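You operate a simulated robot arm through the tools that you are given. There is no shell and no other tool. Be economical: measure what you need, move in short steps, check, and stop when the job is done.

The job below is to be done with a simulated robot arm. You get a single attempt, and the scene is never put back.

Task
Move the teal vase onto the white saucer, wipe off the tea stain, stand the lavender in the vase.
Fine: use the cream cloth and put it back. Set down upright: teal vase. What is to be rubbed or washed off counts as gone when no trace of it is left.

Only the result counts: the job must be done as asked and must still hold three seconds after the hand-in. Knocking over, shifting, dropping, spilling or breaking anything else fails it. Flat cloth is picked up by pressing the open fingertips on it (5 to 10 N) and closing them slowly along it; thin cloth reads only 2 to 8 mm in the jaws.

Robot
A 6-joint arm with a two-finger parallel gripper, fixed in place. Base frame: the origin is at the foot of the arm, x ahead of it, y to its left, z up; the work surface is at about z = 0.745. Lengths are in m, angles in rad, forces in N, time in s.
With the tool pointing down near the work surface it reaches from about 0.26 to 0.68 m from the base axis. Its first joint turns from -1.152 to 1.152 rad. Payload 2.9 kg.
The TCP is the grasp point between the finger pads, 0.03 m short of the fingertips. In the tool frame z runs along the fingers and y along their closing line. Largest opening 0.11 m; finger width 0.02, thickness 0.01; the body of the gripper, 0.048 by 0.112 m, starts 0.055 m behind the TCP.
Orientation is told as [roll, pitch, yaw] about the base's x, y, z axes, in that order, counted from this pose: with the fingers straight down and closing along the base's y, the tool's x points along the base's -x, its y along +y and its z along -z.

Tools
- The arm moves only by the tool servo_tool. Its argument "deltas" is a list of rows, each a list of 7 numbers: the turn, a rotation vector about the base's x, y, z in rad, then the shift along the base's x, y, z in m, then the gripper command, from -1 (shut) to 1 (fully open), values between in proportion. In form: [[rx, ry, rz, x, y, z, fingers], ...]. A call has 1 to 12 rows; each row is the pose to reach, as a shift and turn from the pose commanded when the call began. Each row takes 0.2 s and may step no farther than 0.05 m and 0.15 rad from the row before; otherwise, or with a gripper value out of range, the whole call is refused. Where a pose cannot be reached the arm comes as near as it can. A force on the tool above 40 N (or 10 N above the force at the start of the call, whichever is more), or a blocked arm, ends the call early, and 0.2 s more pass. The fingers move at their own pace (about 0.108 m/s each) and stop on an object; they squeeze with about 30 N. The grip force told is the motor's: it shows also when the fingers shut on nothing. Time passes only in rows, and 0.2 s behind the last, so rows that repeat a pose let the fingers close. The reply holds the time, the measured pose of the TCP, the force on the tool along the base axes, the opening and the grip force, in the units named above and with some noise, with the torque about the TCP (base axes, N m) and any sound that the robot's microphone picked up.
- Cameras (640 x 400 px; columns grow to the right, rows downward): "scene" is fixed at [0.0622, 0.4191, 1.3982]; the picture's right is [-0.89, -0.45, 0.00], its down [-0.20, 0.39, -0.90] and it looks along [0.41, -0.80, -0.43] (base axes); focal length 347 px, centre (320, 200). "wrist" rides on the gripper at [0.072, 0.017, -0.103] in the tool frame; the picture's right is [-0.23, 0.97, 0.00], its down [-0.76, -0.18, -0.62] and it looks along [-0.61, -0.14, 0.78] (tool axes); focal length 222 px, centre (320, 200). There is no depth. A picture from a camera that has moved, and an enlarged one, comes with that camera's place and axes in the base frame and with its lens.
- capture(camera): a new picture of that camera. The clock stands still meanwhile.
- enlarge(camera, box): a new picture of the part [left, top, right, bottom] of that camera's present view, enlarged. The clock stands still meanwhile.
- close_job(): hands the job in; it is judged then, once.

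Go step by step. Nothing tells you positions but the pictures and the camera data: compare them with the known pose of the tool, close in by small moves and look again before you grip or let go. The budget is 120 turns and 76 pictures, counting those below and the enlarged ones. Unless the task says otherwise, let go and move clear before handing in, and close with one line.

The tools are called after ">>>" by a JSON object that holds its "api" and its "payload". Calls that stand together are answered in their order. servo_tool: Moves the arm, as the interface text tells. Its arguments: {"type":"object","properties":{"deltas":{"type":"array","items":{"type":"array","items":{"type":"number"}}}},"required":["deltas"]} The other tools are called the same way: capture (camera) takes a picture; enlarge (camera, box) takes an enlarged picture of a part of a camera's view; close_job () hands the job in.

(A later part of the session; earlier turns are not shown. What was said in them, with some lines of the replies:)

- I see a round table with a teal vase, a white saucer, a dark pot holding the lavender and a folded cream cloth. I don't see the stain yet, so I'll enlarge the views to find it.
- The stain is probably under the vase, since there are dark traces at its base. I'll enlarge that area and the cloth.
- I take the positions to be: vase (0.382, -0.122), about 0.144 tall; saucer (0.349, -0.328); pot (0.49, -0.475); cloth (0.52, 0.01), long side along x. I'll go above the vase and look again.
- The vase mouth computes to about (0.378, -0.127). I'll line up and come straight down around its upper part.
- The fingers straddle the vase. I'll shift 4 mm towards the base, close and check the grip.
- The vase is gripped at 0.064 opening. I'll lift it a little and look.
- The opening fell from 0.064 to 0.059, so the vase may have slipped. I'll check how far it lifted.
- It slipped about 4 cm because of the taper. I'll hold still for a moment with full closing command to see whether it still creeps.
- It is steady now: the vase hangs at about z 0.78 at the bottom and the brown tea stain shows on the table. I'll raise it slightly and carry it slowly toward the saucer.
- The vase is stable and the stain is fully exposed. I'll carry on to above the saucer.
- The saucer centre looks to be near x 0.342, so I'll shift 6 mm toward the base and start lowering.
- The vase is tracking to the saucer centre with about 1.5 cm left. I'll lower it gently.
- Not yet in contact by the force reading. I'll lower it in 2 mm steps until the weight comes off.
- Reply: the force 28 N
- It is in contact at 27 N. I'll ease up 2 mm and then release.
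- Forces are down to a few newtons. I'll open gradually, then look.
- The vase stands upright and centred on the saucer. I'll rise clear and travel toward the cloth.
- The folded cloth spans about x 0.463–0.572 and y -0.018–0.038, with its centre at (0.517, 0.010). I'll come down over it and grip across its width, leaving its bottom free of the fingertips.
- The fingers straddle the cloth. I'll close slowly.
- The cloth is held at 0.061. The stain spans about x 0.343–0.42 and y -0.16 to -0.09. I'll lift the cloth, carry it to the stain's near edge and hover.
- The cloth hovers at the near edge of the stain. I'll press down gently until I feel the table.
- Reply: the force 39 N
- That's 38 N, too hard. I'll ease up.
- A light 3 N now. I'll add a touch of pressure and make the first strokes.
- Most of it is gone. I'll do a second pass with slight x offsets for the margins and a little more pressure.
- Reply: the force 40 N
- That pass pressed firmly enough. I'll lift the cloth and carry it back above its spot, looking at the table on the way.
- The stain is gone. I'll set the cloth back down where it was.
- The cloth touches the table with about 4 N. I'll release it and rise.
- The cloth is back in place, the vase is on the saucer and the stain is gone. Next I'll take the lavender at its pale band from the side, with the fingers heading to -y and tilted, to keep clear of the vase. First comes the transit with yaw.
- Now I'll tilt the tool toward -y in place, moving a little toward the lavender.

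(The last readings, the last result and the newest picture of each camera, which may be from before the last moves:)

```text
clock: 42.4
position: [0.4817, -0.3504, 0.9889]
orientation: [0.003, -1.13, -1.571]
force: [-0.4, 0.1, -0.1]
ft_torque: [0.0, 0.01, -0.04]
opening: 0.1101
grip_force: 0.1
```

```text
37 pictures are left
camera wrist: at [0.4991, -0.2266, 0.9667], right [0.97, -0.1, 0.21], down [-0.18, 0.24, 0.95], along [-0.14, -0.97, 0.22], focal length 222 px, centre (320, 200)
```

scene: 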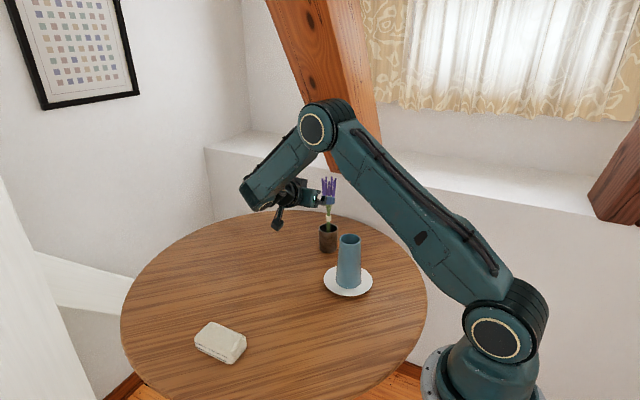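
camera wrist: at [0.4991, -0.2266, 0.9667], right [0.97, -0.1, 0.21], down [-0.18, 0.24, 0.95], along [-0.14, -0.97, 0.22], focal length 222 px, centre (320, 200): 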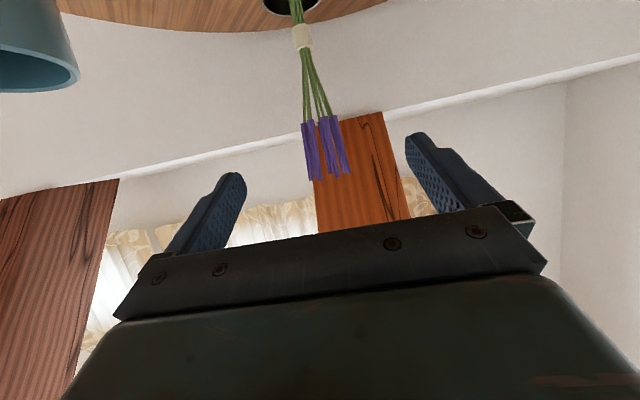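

From the wrist view the band computes to (0.480, -0.474, 0.859), which matches the scene. I'll lower to band height before approaching.

>>> {"api": "servo_tool", "payload": {"deltas": [[0, 0, 0, 0, 0, -0.03, 1], [0, 0, 0, 0, 0, -0.06, 1], [0, 0, 0, 0, 0, -0.09, 1], [0, 0, 0, -0.001, 0, -0.115, 1], [0, 0, 0, -0.001, 0, -0.129, 1], [0, 0, 0, -0.001, 0, -0.129, 1]]}}

>>> {"api": "enlarge", "payload": {"camera": "scene", "box": [220, 140, 400, 310]}}

>>> {"api": "capture", "payload": {"camera": "wrist"}}

```text
clock: 43.8
position: [0.4797, -0.349, 0.8606]
orientation: [-0.001, -1.129, -1.572]
force: [0.1, -0.4, -0.3]
ft_torque: [0.01, 0.04, 0.02]
opening: 0.11
grip_force: 0.0
```

```text
2.35 times, centred on (310, 225) of scene
camera zoom: at [0.0622, 0.4191, 1.3982], right [-0.89, -0.45, 0.0], down [-0.2, 0.39, -0.9], along [0.41, -0.8, -0.43], focal length 817 px, centre (344, 141)
```

zoom: 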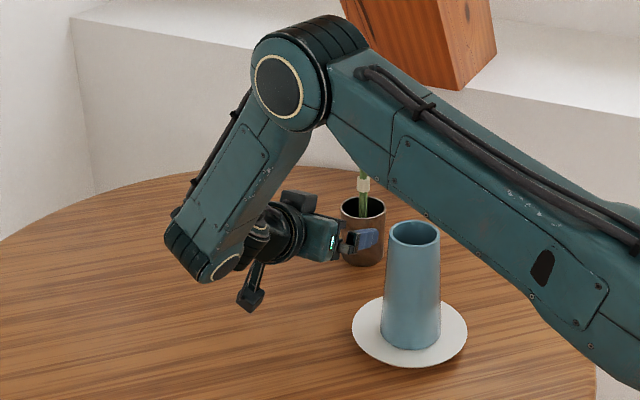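

```text
35 pictures are left
camera wrist: at [0.4969, -0.2253, 0.8387], right [0.97, -0.1, 0.21], down [-0.18, 0.24, 0.95], along [-0.14, -0.97, 0.21], focal length 222 px, centre (320, 200)
```

wrist: 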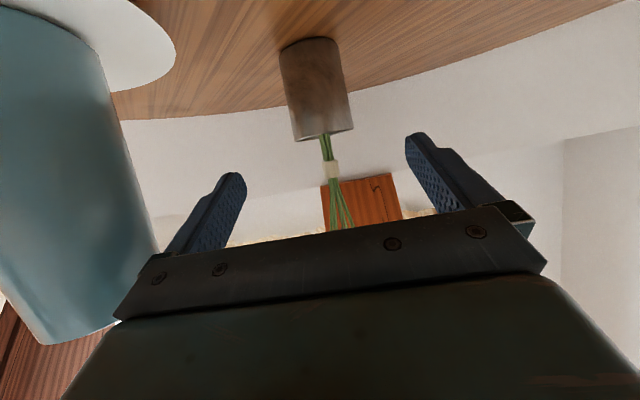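

Band height and x match (0.481, 0.859). I'll move two-thirds of the way in and check the clearances.

>>> {"api": "servo_tool", "payload": {"deltas": [[0, 0, 0, 0.001, -0.02, 0, 1], [0, 0, 0, 0.001, -0.04, 0, 1], [0, 0, 0, 0.001, -0.06, 0, 1], [0, 0, 0, 0.001, -0.075, 0, 1], [0, 0, 0, 0.001, -0.08, 0, 1], [0, 0, 0, 0.001, -0.08, 0, 1]]}}

>>> {"api": "capture", "payload": {"camera": "scene"}}

>>> {"api": "capture", "payload": {"camera": "wrist"}}

```text
clock: 45.2
position: [0.4813, -0.4295, 0.8608]
orientation: [0.0, -1.13, -1.571]
force: [1.3, -0.7, 0.1]
ft_torque: [0.01, -0.01, 0.01]
opening: 0.1101
grip_force: 0.0
```

```text
34 pictures are left
```

scene: 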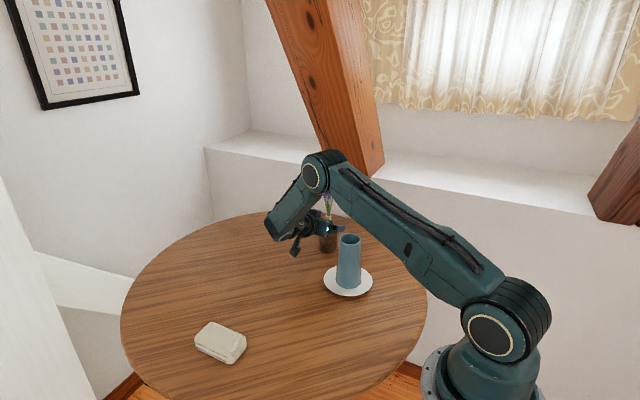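

```text
33 pictures are left
camera wrist: at [0.4985, -0.3051, 0.8387], right [0.97, -0.1, 0.21], down [-0.18, 0.24, 0.95], along [-0.14, -0.97, 0.22], focal length 222 px, centre (320, 200)
```

wrist: 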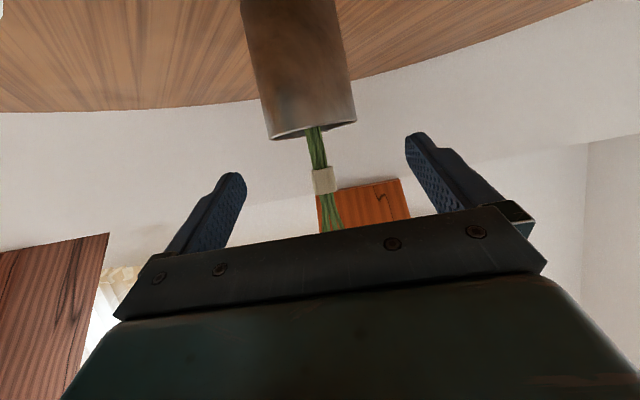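

Clearances look fine and the band is centred between the fingers. I'll move the last 4.5 cm in slowly.

>>> {"api": "servo_tool", "payload": {"deltas": [[0, 0, 0, 0, -0.01, 0, 1], [0, 0, 0, -0.001, -0.02, 0, 1], [0, 0, 0, -0.001, -0.03, 0, 1], [0, 0, 0, -0.001, -0.038, 0.001, 1], [0, 0, 0, -0.001, -0.044, 0.001, 1], [0, 0, 0, -0.001, -0.044, 0.001, 1]]}}

>>> {"api": "enlarge", "payload": {"camera": "scene", "box": [250, 130, 410, 300]}}

>>> {"api": "capture", "payload": {"camera": "wrist"}}

```text
clock: 46.6
position: [0.4804, -0.474, 0.8612]
orientation: [0.0, -1.131, -1.571]
force: [0.0, -0.8, 0.0]
ft_torque: [-0.04, -0.03, -0.02]
opening: 0.11
grip_force: 0.1
```

```text
2.35 times, centred on (330, 215) of scene
camera zoom: at [0.0622, 0.4191, 1.3982], right [-0.89, -0.45, 0.0], down [-0.2, 0.39, -0.9], along [0.41, -0.8, -0.43], focal length 817 px, centre (296, 165)
```

zoom: 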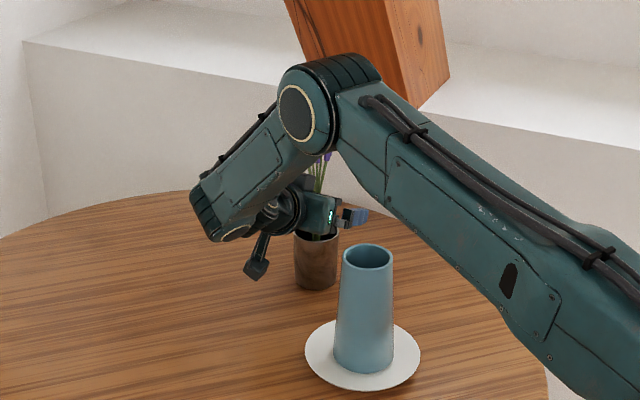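

```text
31 pictures are left
camera wrist: at [0.4983, -0.3502, 0.8386], right [0.97, -0.1, 0.21], down [-0.18, 0.24, 0.95], along [-0.14, -0.97, 0.21], focal length 222 px, centre (320, 200)
```

wrist: 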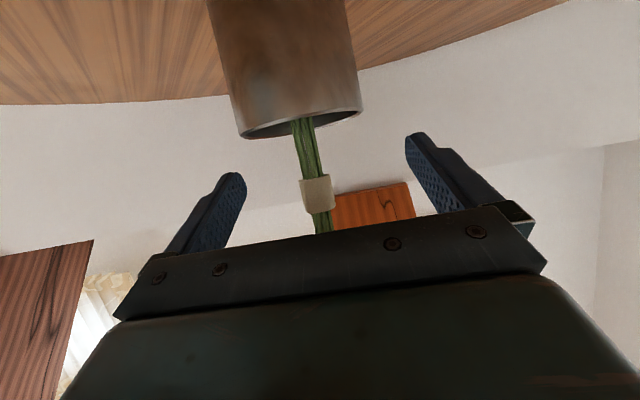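

The band sits right at the TCP's image point (320, 189). I'll close slowly.

>>> {"api": "servo_tool", "payload": {"deltas": [[0, 0, 0, 0, 0, 0, 0.4], [0, 0, 0, 0, 0, 0, 0], [0, 0, 0, 0, 0, 0, -0.4], [0, 0, 0, 0, 0, 0, -0.6], [0, 0, 0, 0, 0, 0, -1], [0, 0, 0, 0, 0, 0, -1]]}}

>>> {"api": "capture", "payload": {"camera": "wrist"}}

```text
clock: 48.0
position: [0.4816, -0.4744, 0.8615]
orientation: [0.001, -1.129, -1.57]
force: [-0.5, -0.6, 1.1]
ft_torque: [-0.02, 0.02, 0.03]
opening: 0.0149
grip_force: 29.7
```

```text
30 pictures are left
camera wrist: at [0.4983, -0.3502, 0.8387], right [0.97, -0.1, 0.21], down [-0.18, 0.24, 0.95], along [-0.14, -0.97, 0.22], focal length 222 px, centre (320, 200)
```

wrist: 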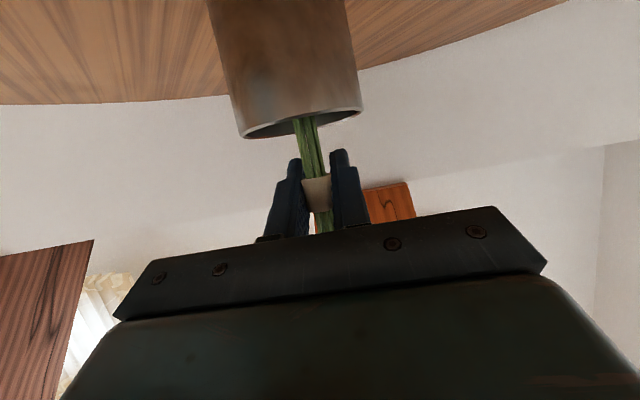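

The band is held at 0.015. I'll lift straight up.

>>> {"api": "servo_tool", "payload": {"deltas": [[0, 0, 0, 0, 0, 0.01, -1], [0, 0, 0, 0, 0, 0.025, -1], [0, 0, 0, 0, 0, 0.04, -1], [0, 0, 0, 0, 0, 0.055, -1], [0, 0, 0, 0, 0, 0.07, -1], [0, 0, 0, 0, 0, 0.085, -1], [0, 0, 0, 0, 0, 0.1, -1], [0, 0, 0, 0, 0, 0.1, -1]]}}

>>> {"api": "enlarge", "payload": {"camera": "scene", "box": [250, 110, 410, 300]}}

>>> {"api": "capture", "payload": {"camera": "wrist"}}

```text
clock: 49.8
position: [0.4813, -0.4741, 0.9618]
orientation: [0.0, -1.129, -1.572]
force: [1.0, -0.2, -0.8]
ft_torque: [0.02, 0.01, -0.02]
opening: 0.015
grip_force: 29.9
```

```text
2.11 times, centred on (330, 205) of scene
camera zoom: at [0.0622, 0.4191, 1.3982], right [-0.89, -0.45, 0.0], down [-0.2, 0.39, -0.9], along [0.41, -0.8, -0.43], focal length 731 px, centre (299, 190)
```

zoom: 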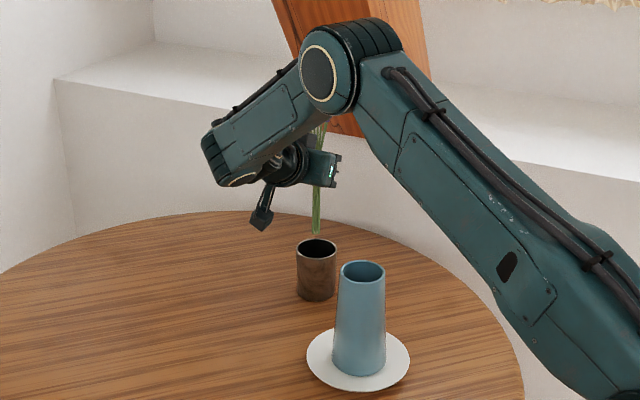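

```text
28 pictures are left
camera wrist: at [0.4976, -0.3501, 0.9389], right [0.97, -0.1, 0.21], down [-0.18, 0.24, 0.95], along [-0.14, -0.97, 0.21], focal length 222 px, centre (320, 200)
```

wrist: 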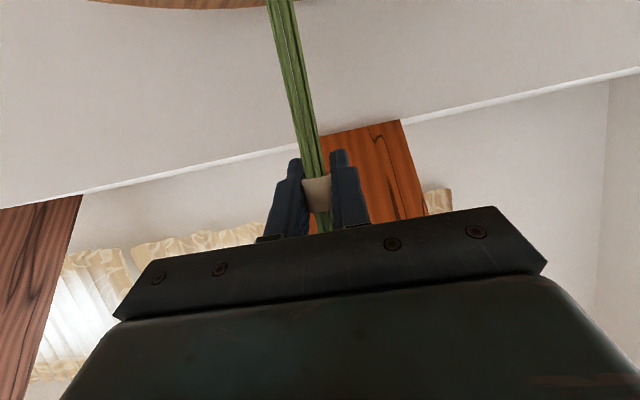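

The stems end about 0.115 below the TCP, so I need the TCP above about 1.04 to clear the vase mouth. I'll lift further.

>>> {"api": "servo_tool", "payload": {"deltas": [[0, 0, 0, 0, 0, 0.02, -1], [0, 0, 0, 0, 0, 0.04, -1], [0, 0, 0, 0, 0, 0.06, -1], [0, 0, 0, 0, 0, 0.08, -1], [0, 0, 0, 0, 0, 0.09, -1], [0, 0, 0, -0.01, 0.01, 0.09, -1], [0, 0, 0, -0.03, 0.03, 0.09, -1], [0, 0, 0, -0.05, 0.05, 0.09, -1], [0, 0, 0, -0.07, 0.07, 0.09, -1], [0, 0, 0, -0.09, 0.09, 0.09, -1], [0, 0, 0, -0.1, 0.1, 0.09, -1], [0, 0, 0, -0.1, 0.1, 0.09, -1]]}}

>>> {"api": "capture", "payload": {"camera": "scene"}}

>>> {"api": "capture", "payload": {"camera": "wrist"}}

```text
clock: 52.4
position: [0.3811, -0.3728, 1.0511]
orientation: [-0.001, -1.13, -1.572]
force: [0.3, -0.2, 1.0]
ft_torque: [0.0, -0.04, 0.0]
opening: 0.0152
grip_force: 29.2
```

```text
27 pictures are left
```

scene: 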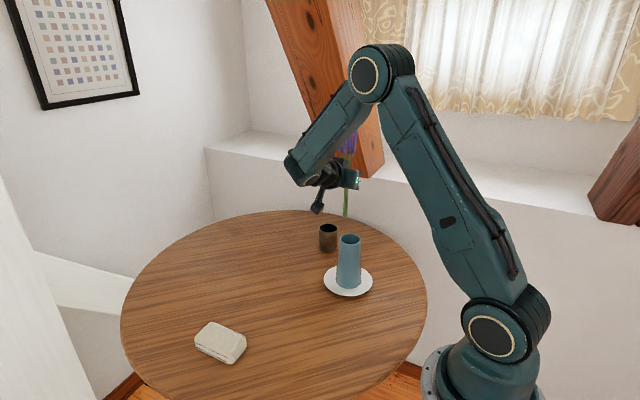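

```text
26 pictures are left
camera wrist: at [0.3975, -0.2495, 1.028], right [0.97, -0.1, 0.21], down [-0.18, 0.24, 0.95], along [-0.14, -0.97, 0.22], focal length 222 px, centre (320, 200)
```

wrist: 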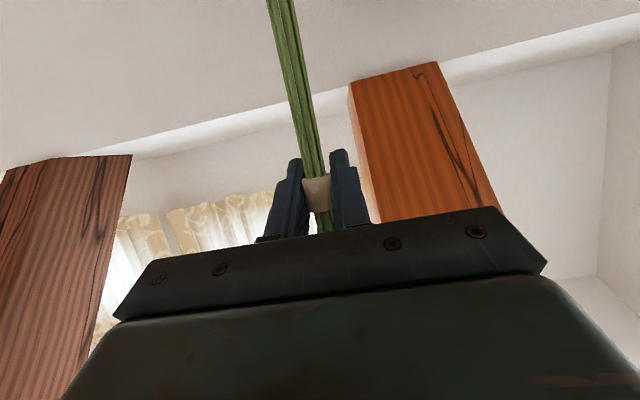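

I'll move over the vase, at about (0.343, -0.327), staying high.

>>> {"api": "servo_tool", "payload": {"deltas": [[0, 0, 0, -0.01, 0.012, 0, -1], [0, 0, 0, -0.02, 0.024, 0, -1], [0, 0, 0, -0.03, 0.036, 0, -1], [0, 0, 0, -0.038, 0.046, 0, -1], [0, 0, 0, -0.038, 0.046, 0, -1]]}}

>>> {"api": "enlarge", "payload": {"camera": "scene", "box": [290, 130, 410, 300]}}

```text
clock: 53.6
position: [0.343, -0.328, 1.0509]
orientation: [0.001, -1.13, -1.569]
force: [0.4, -0.5, 0.5]
ft_torque: [0.01, -0.01, 0.01]
opening: 0.0152
grip_force: 29.9
```

```text
2.35 times, centred on (350, 215) of scene
camera zoom: at [0.0622, 0.4191, 1.3982], right [-0.89, -0.45, 0.0], down [-0.2, 0.39, -0.9], along [0.41, -0.8, -0.43], focal length 817 px, centre (249, 165)
```

zoom: 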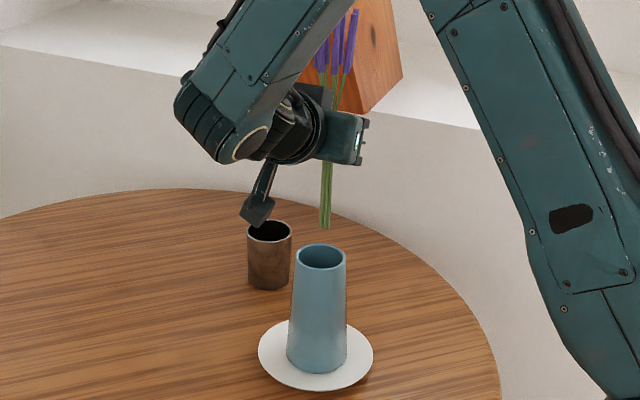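

The stem tips line up over the mouth within a few millimetres. I'll lower 5 cm and check the entry.

>>> {"api": "servo_tool", "payload": {"deltas": [[0, 0, 0, 0.0005, 0.002, -0.01, -1], [0, 0, 0, 0.0005, 0.002, -0.02, -1], [0, 0, 0, 0.0005, 0.002, -0.03, -1], [0, 0, 0, 0.0005, 0.002, -0.04, -1], [0, 0, 0, 0.0005, 0.002, -0.05, -1], [0, 0, 0, 0.0005, 0.002, -0.05, -1]]}}

>>> {"api": "enlarge", "payload": {"camera": "scene", "box": [290, 150, 410, 300]}}

```text
clock: 55.0
position: [0.3437, -0.327, 1.001]
orientation: [-0.001, -1.131, -1.569]
force: [-0.2, 0.3, -0.1]
ft_torque: [-0.03, -0.02, -0.04]
opening: 0.0147
grip_force: 29.8
```

```text
2.67 times, centred on (350, 225) of scene
camera zoom: at [0.0622, 0.4191, 1.3982], right [-0.89, -0.45, 0.0], down [-0.2, 0.39, -0.9], along [0.41, -0.8, -0.43], focal length 926 px, centre (240, 133)
```

zoom: 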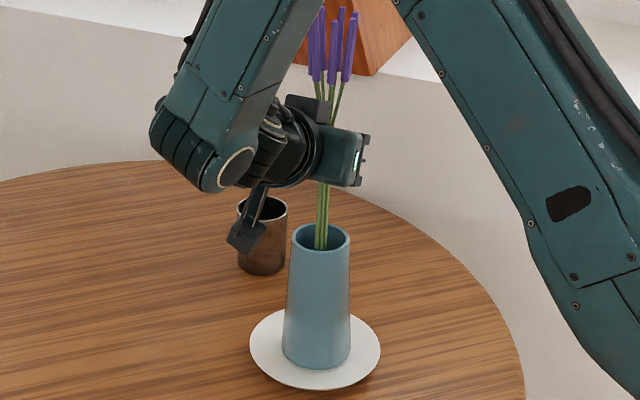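

The stems are inside the mouth. I'll lower to just above the rim.

>>> {"api": "servo_tool", "payload": {"deltas": [[0, 0, 0, 0, 0, -0.01, -1], [0, 0, 0, 0, 0, -0.02, -1], [0, 0, 0, 0, 0, -0.03, -1], [0, 0, 0, 0, 0, -0.04, -1], [0, 0, 0, 0, 0, -0.05, -1], [0, 0, 0, 0, 0, -0.06, -1], [0, 0, 0, 0, 0, -0.066, -1], [0, 0, 0, 0, 0, -0.066, -1]]}}

>>> {"api": "enlarge", "payload": {"camera": "scene", "box": [290, 150, 410, 300]}}

>>> {"api": "capture", "payload": {"camera": "wrist"}}

```text
clock: 56.8
position: [0.3434, -0.3255, 0.9353]
orientation: [0.001, -1.128, -1.572]
force: [0.6, -0.3, -0.4]
ft_torque: [0.02, 0.0, -0.02]
opening: 0.0151
grip_force: 29.5
```

```text
2.67 times, centred on (350, 225) of scene
camera zoom: at [0.0622, 0.4191, 1.3982], right [-0.89, -0.45, 0.0], down [-0.2, 0.39, -0.9], along [0.41, -0.8, -0.43], focal length 926 px, centre (240, 133)
```

zoom: 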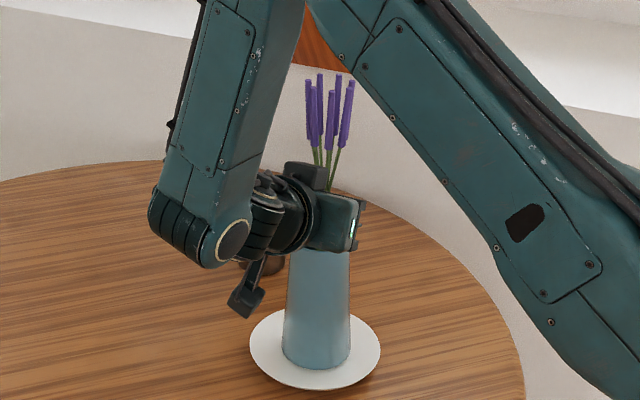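

```text
22 pictures are left
camera wrist: at [0.3603, -0.2019, 0.9128], right [0.97, -0.1, 0.21], down [-0.18, 0.24, 0.95], along [-0.14, -0.97, 0.22], focal length 222 px, centre (320, 200)
```

wrist: 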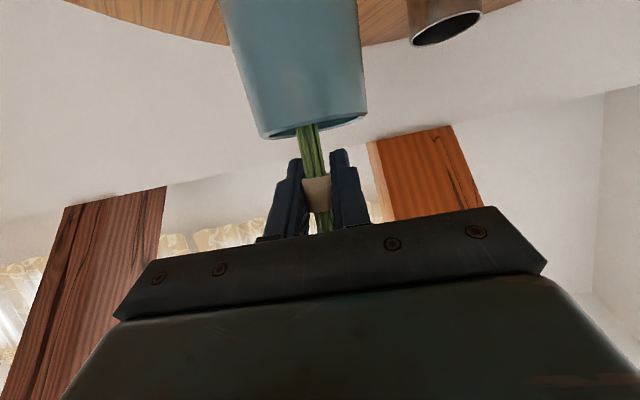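

The stems hang centred in the mouth with about 14 mm finger clearance over the rim. I'll lower 7 mm more and open so the bunch slips down into the vase.

>>> {"api": "servo_tool", "payload": {"deltas": [[0, 0, 0, 0, 0, -0.004, -1], [0, 0, 0, 0, 0, -0.007, -1], [0, 0, 0, 0, 0, -0.007, -1], [0, 0, 0, 0, 0, -0.007, -0.5], [0, 0, 0, 0, 0, -0.007, -0.3], [0, 0, 0, 0, 0, -0.007, -0.1], [0, 0, 0, 0, 0, -0.007, -0.1], [0, 0, 0, 0, 0, -0.007, -0.1]]}}

>>> {"api": "enlarge", "payload": {"camera": "scene", "box": [290, 150, 410, 300]}}

>>> {"api": "capture", "payload": {"camera": "wrist"}}

```text
clock: 58.6
position: [0.3433, -0.3255, 0.928]
orientation: [0.002, -1.13, -1.57]
force: [0.1, -0.1, -0.6]
ft_torque: [-0.01, 0.02, 0.01]
opening: 0.0496
grip_force: 0.1
```

```text
2.67 times, centred on (350, 225) of scene
camera zoom: at [0.0622, 0.4191, 1.3982], right [-0.89, -0.45, 0.0], down [-0.2, 0.39, -0.9], along [0.41, -0.8, -0.43], focal length 926 px, centre (240, 133)
```

zoom: 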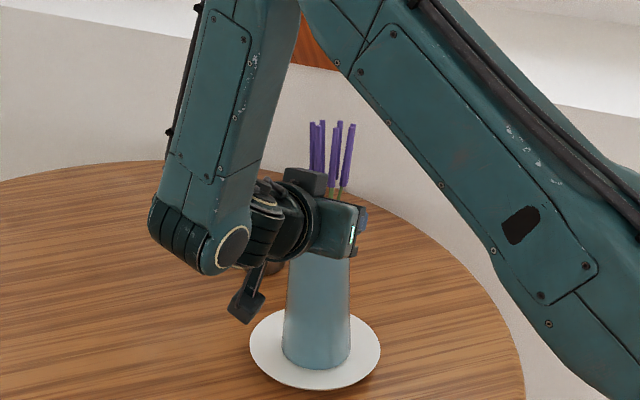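

```text
20 pictures are left
camera wrist: at [0.3602, -0.2018, 0.9065], right [0.97, -0.1, 0.21], down [-0.18, 0.24, 0.95], along [-0.14, -0.97, 0.22], focal length 222 px, centre (320, 200)
```

wrist: 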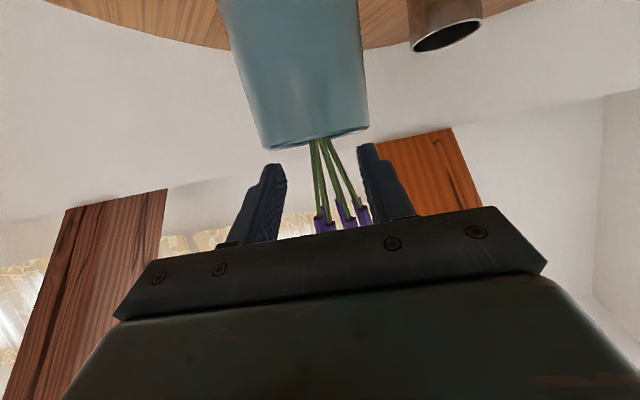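

The lavender dropped in and stands in the vase. I'll open fully and back straight out along +y.

>>> {"api": "servo_tool", "payload": {"deltas": [[0, 0, 0, 0, 0, 0, 0.4], [0, 0, 0, 0, 0, 0, 1], [0, 0, 0, 0, 0, 0, 1], [0, 0, 0, 0, 0.015, 0, 1], [0, 0, 0, 0, 0.035, 0, 1], [0, 0, 0, 0, 0.06, 0, 1], [0, 0, 0, 0, 0.09, 0, 1], [0, 0, 0, 0, 0.12, 0.01, 1], [0, 0, 0, 0, 0.15, 0.03, 1], [0, 0, 0, 0, 0.18, 0.06, 1], [0, 0, 0, 0, 0.2, 0.1, 1], [0, 0, 0, 0, 0.2, 0.1, 1]]}}

>>> {"api": "capture", "payload": {"camera": "scene"}}

>>> {"api": "enlarge", "payload": {"camera": "scene", "box": [290, 170, 410, 300]}}

>>> {"api": "enlarge", "payload": {"camera": "scene", "box": [240, 260, 370, 370]}}

```text
clock: 61.2
position: [0.3406, -0.1273, 1.0301]
orientation: [-0.002, -1.129, -1.571]
force: [0.3, -0.2, 0.1]
ft_torque: [0.0, -0.01, 0.02]
opening: 0.11
grip_force: 0.0
```

```text
19 pictures are left
```

scene: 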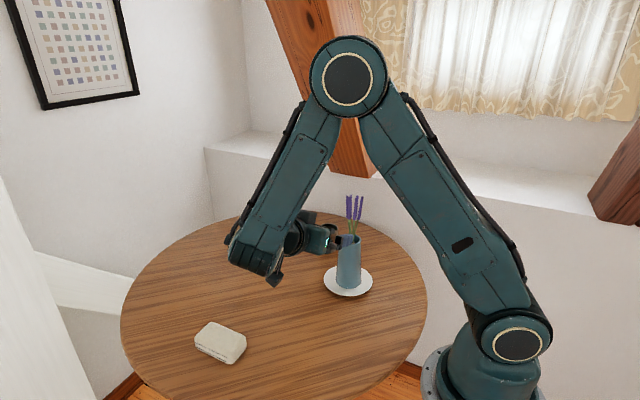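

```text
3.08 times, centred on (350, 235) of scene
camera zoom: at [0.0622, 0.4191, 1.3982], right [-0.89, -0.45, 0.0], down [-0.2, 0.39, -0.9], along [0.41, -0.8, -0.43], focal length 1068 px, centre (228, 92)
```

zoom: 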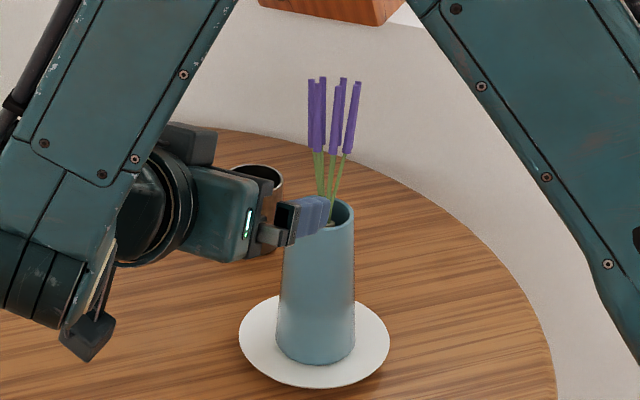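

```text
3.64 times, centred on (305, 315) of scene
camera zoom: at [0.0622, 0.4191, 1.3982], right [-0.89, -0.45, 0.0], down [-0.2, 0.39, -0.9], along [0.41, -0.8, -0.43], focal length 1263 px, centre (374, -218)
```

zoom: 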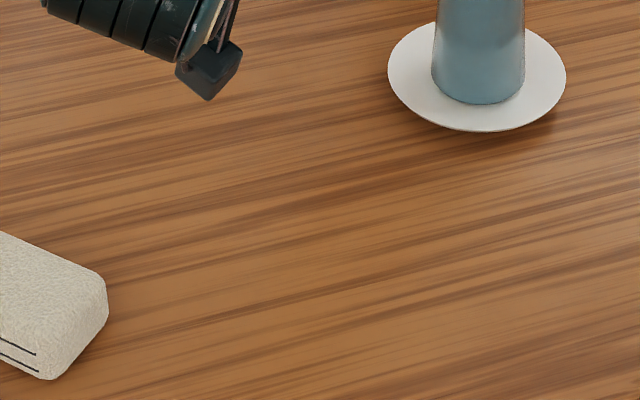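

The lavender stands in the vase, the vase is upright on the saucer, no trace of the stain is left, and the cloth is back in its place. The arm is clear, so I'm handing in.

>>> {"api": "close_job", "payload": {}}

```text
The job is handed in.
```

The job is handed in: the teal vase stands upright on the white saucer with the lavender in it, the tea stain is wiped off with no trace showing in the last pictures, and the cream cloth is back where it was.
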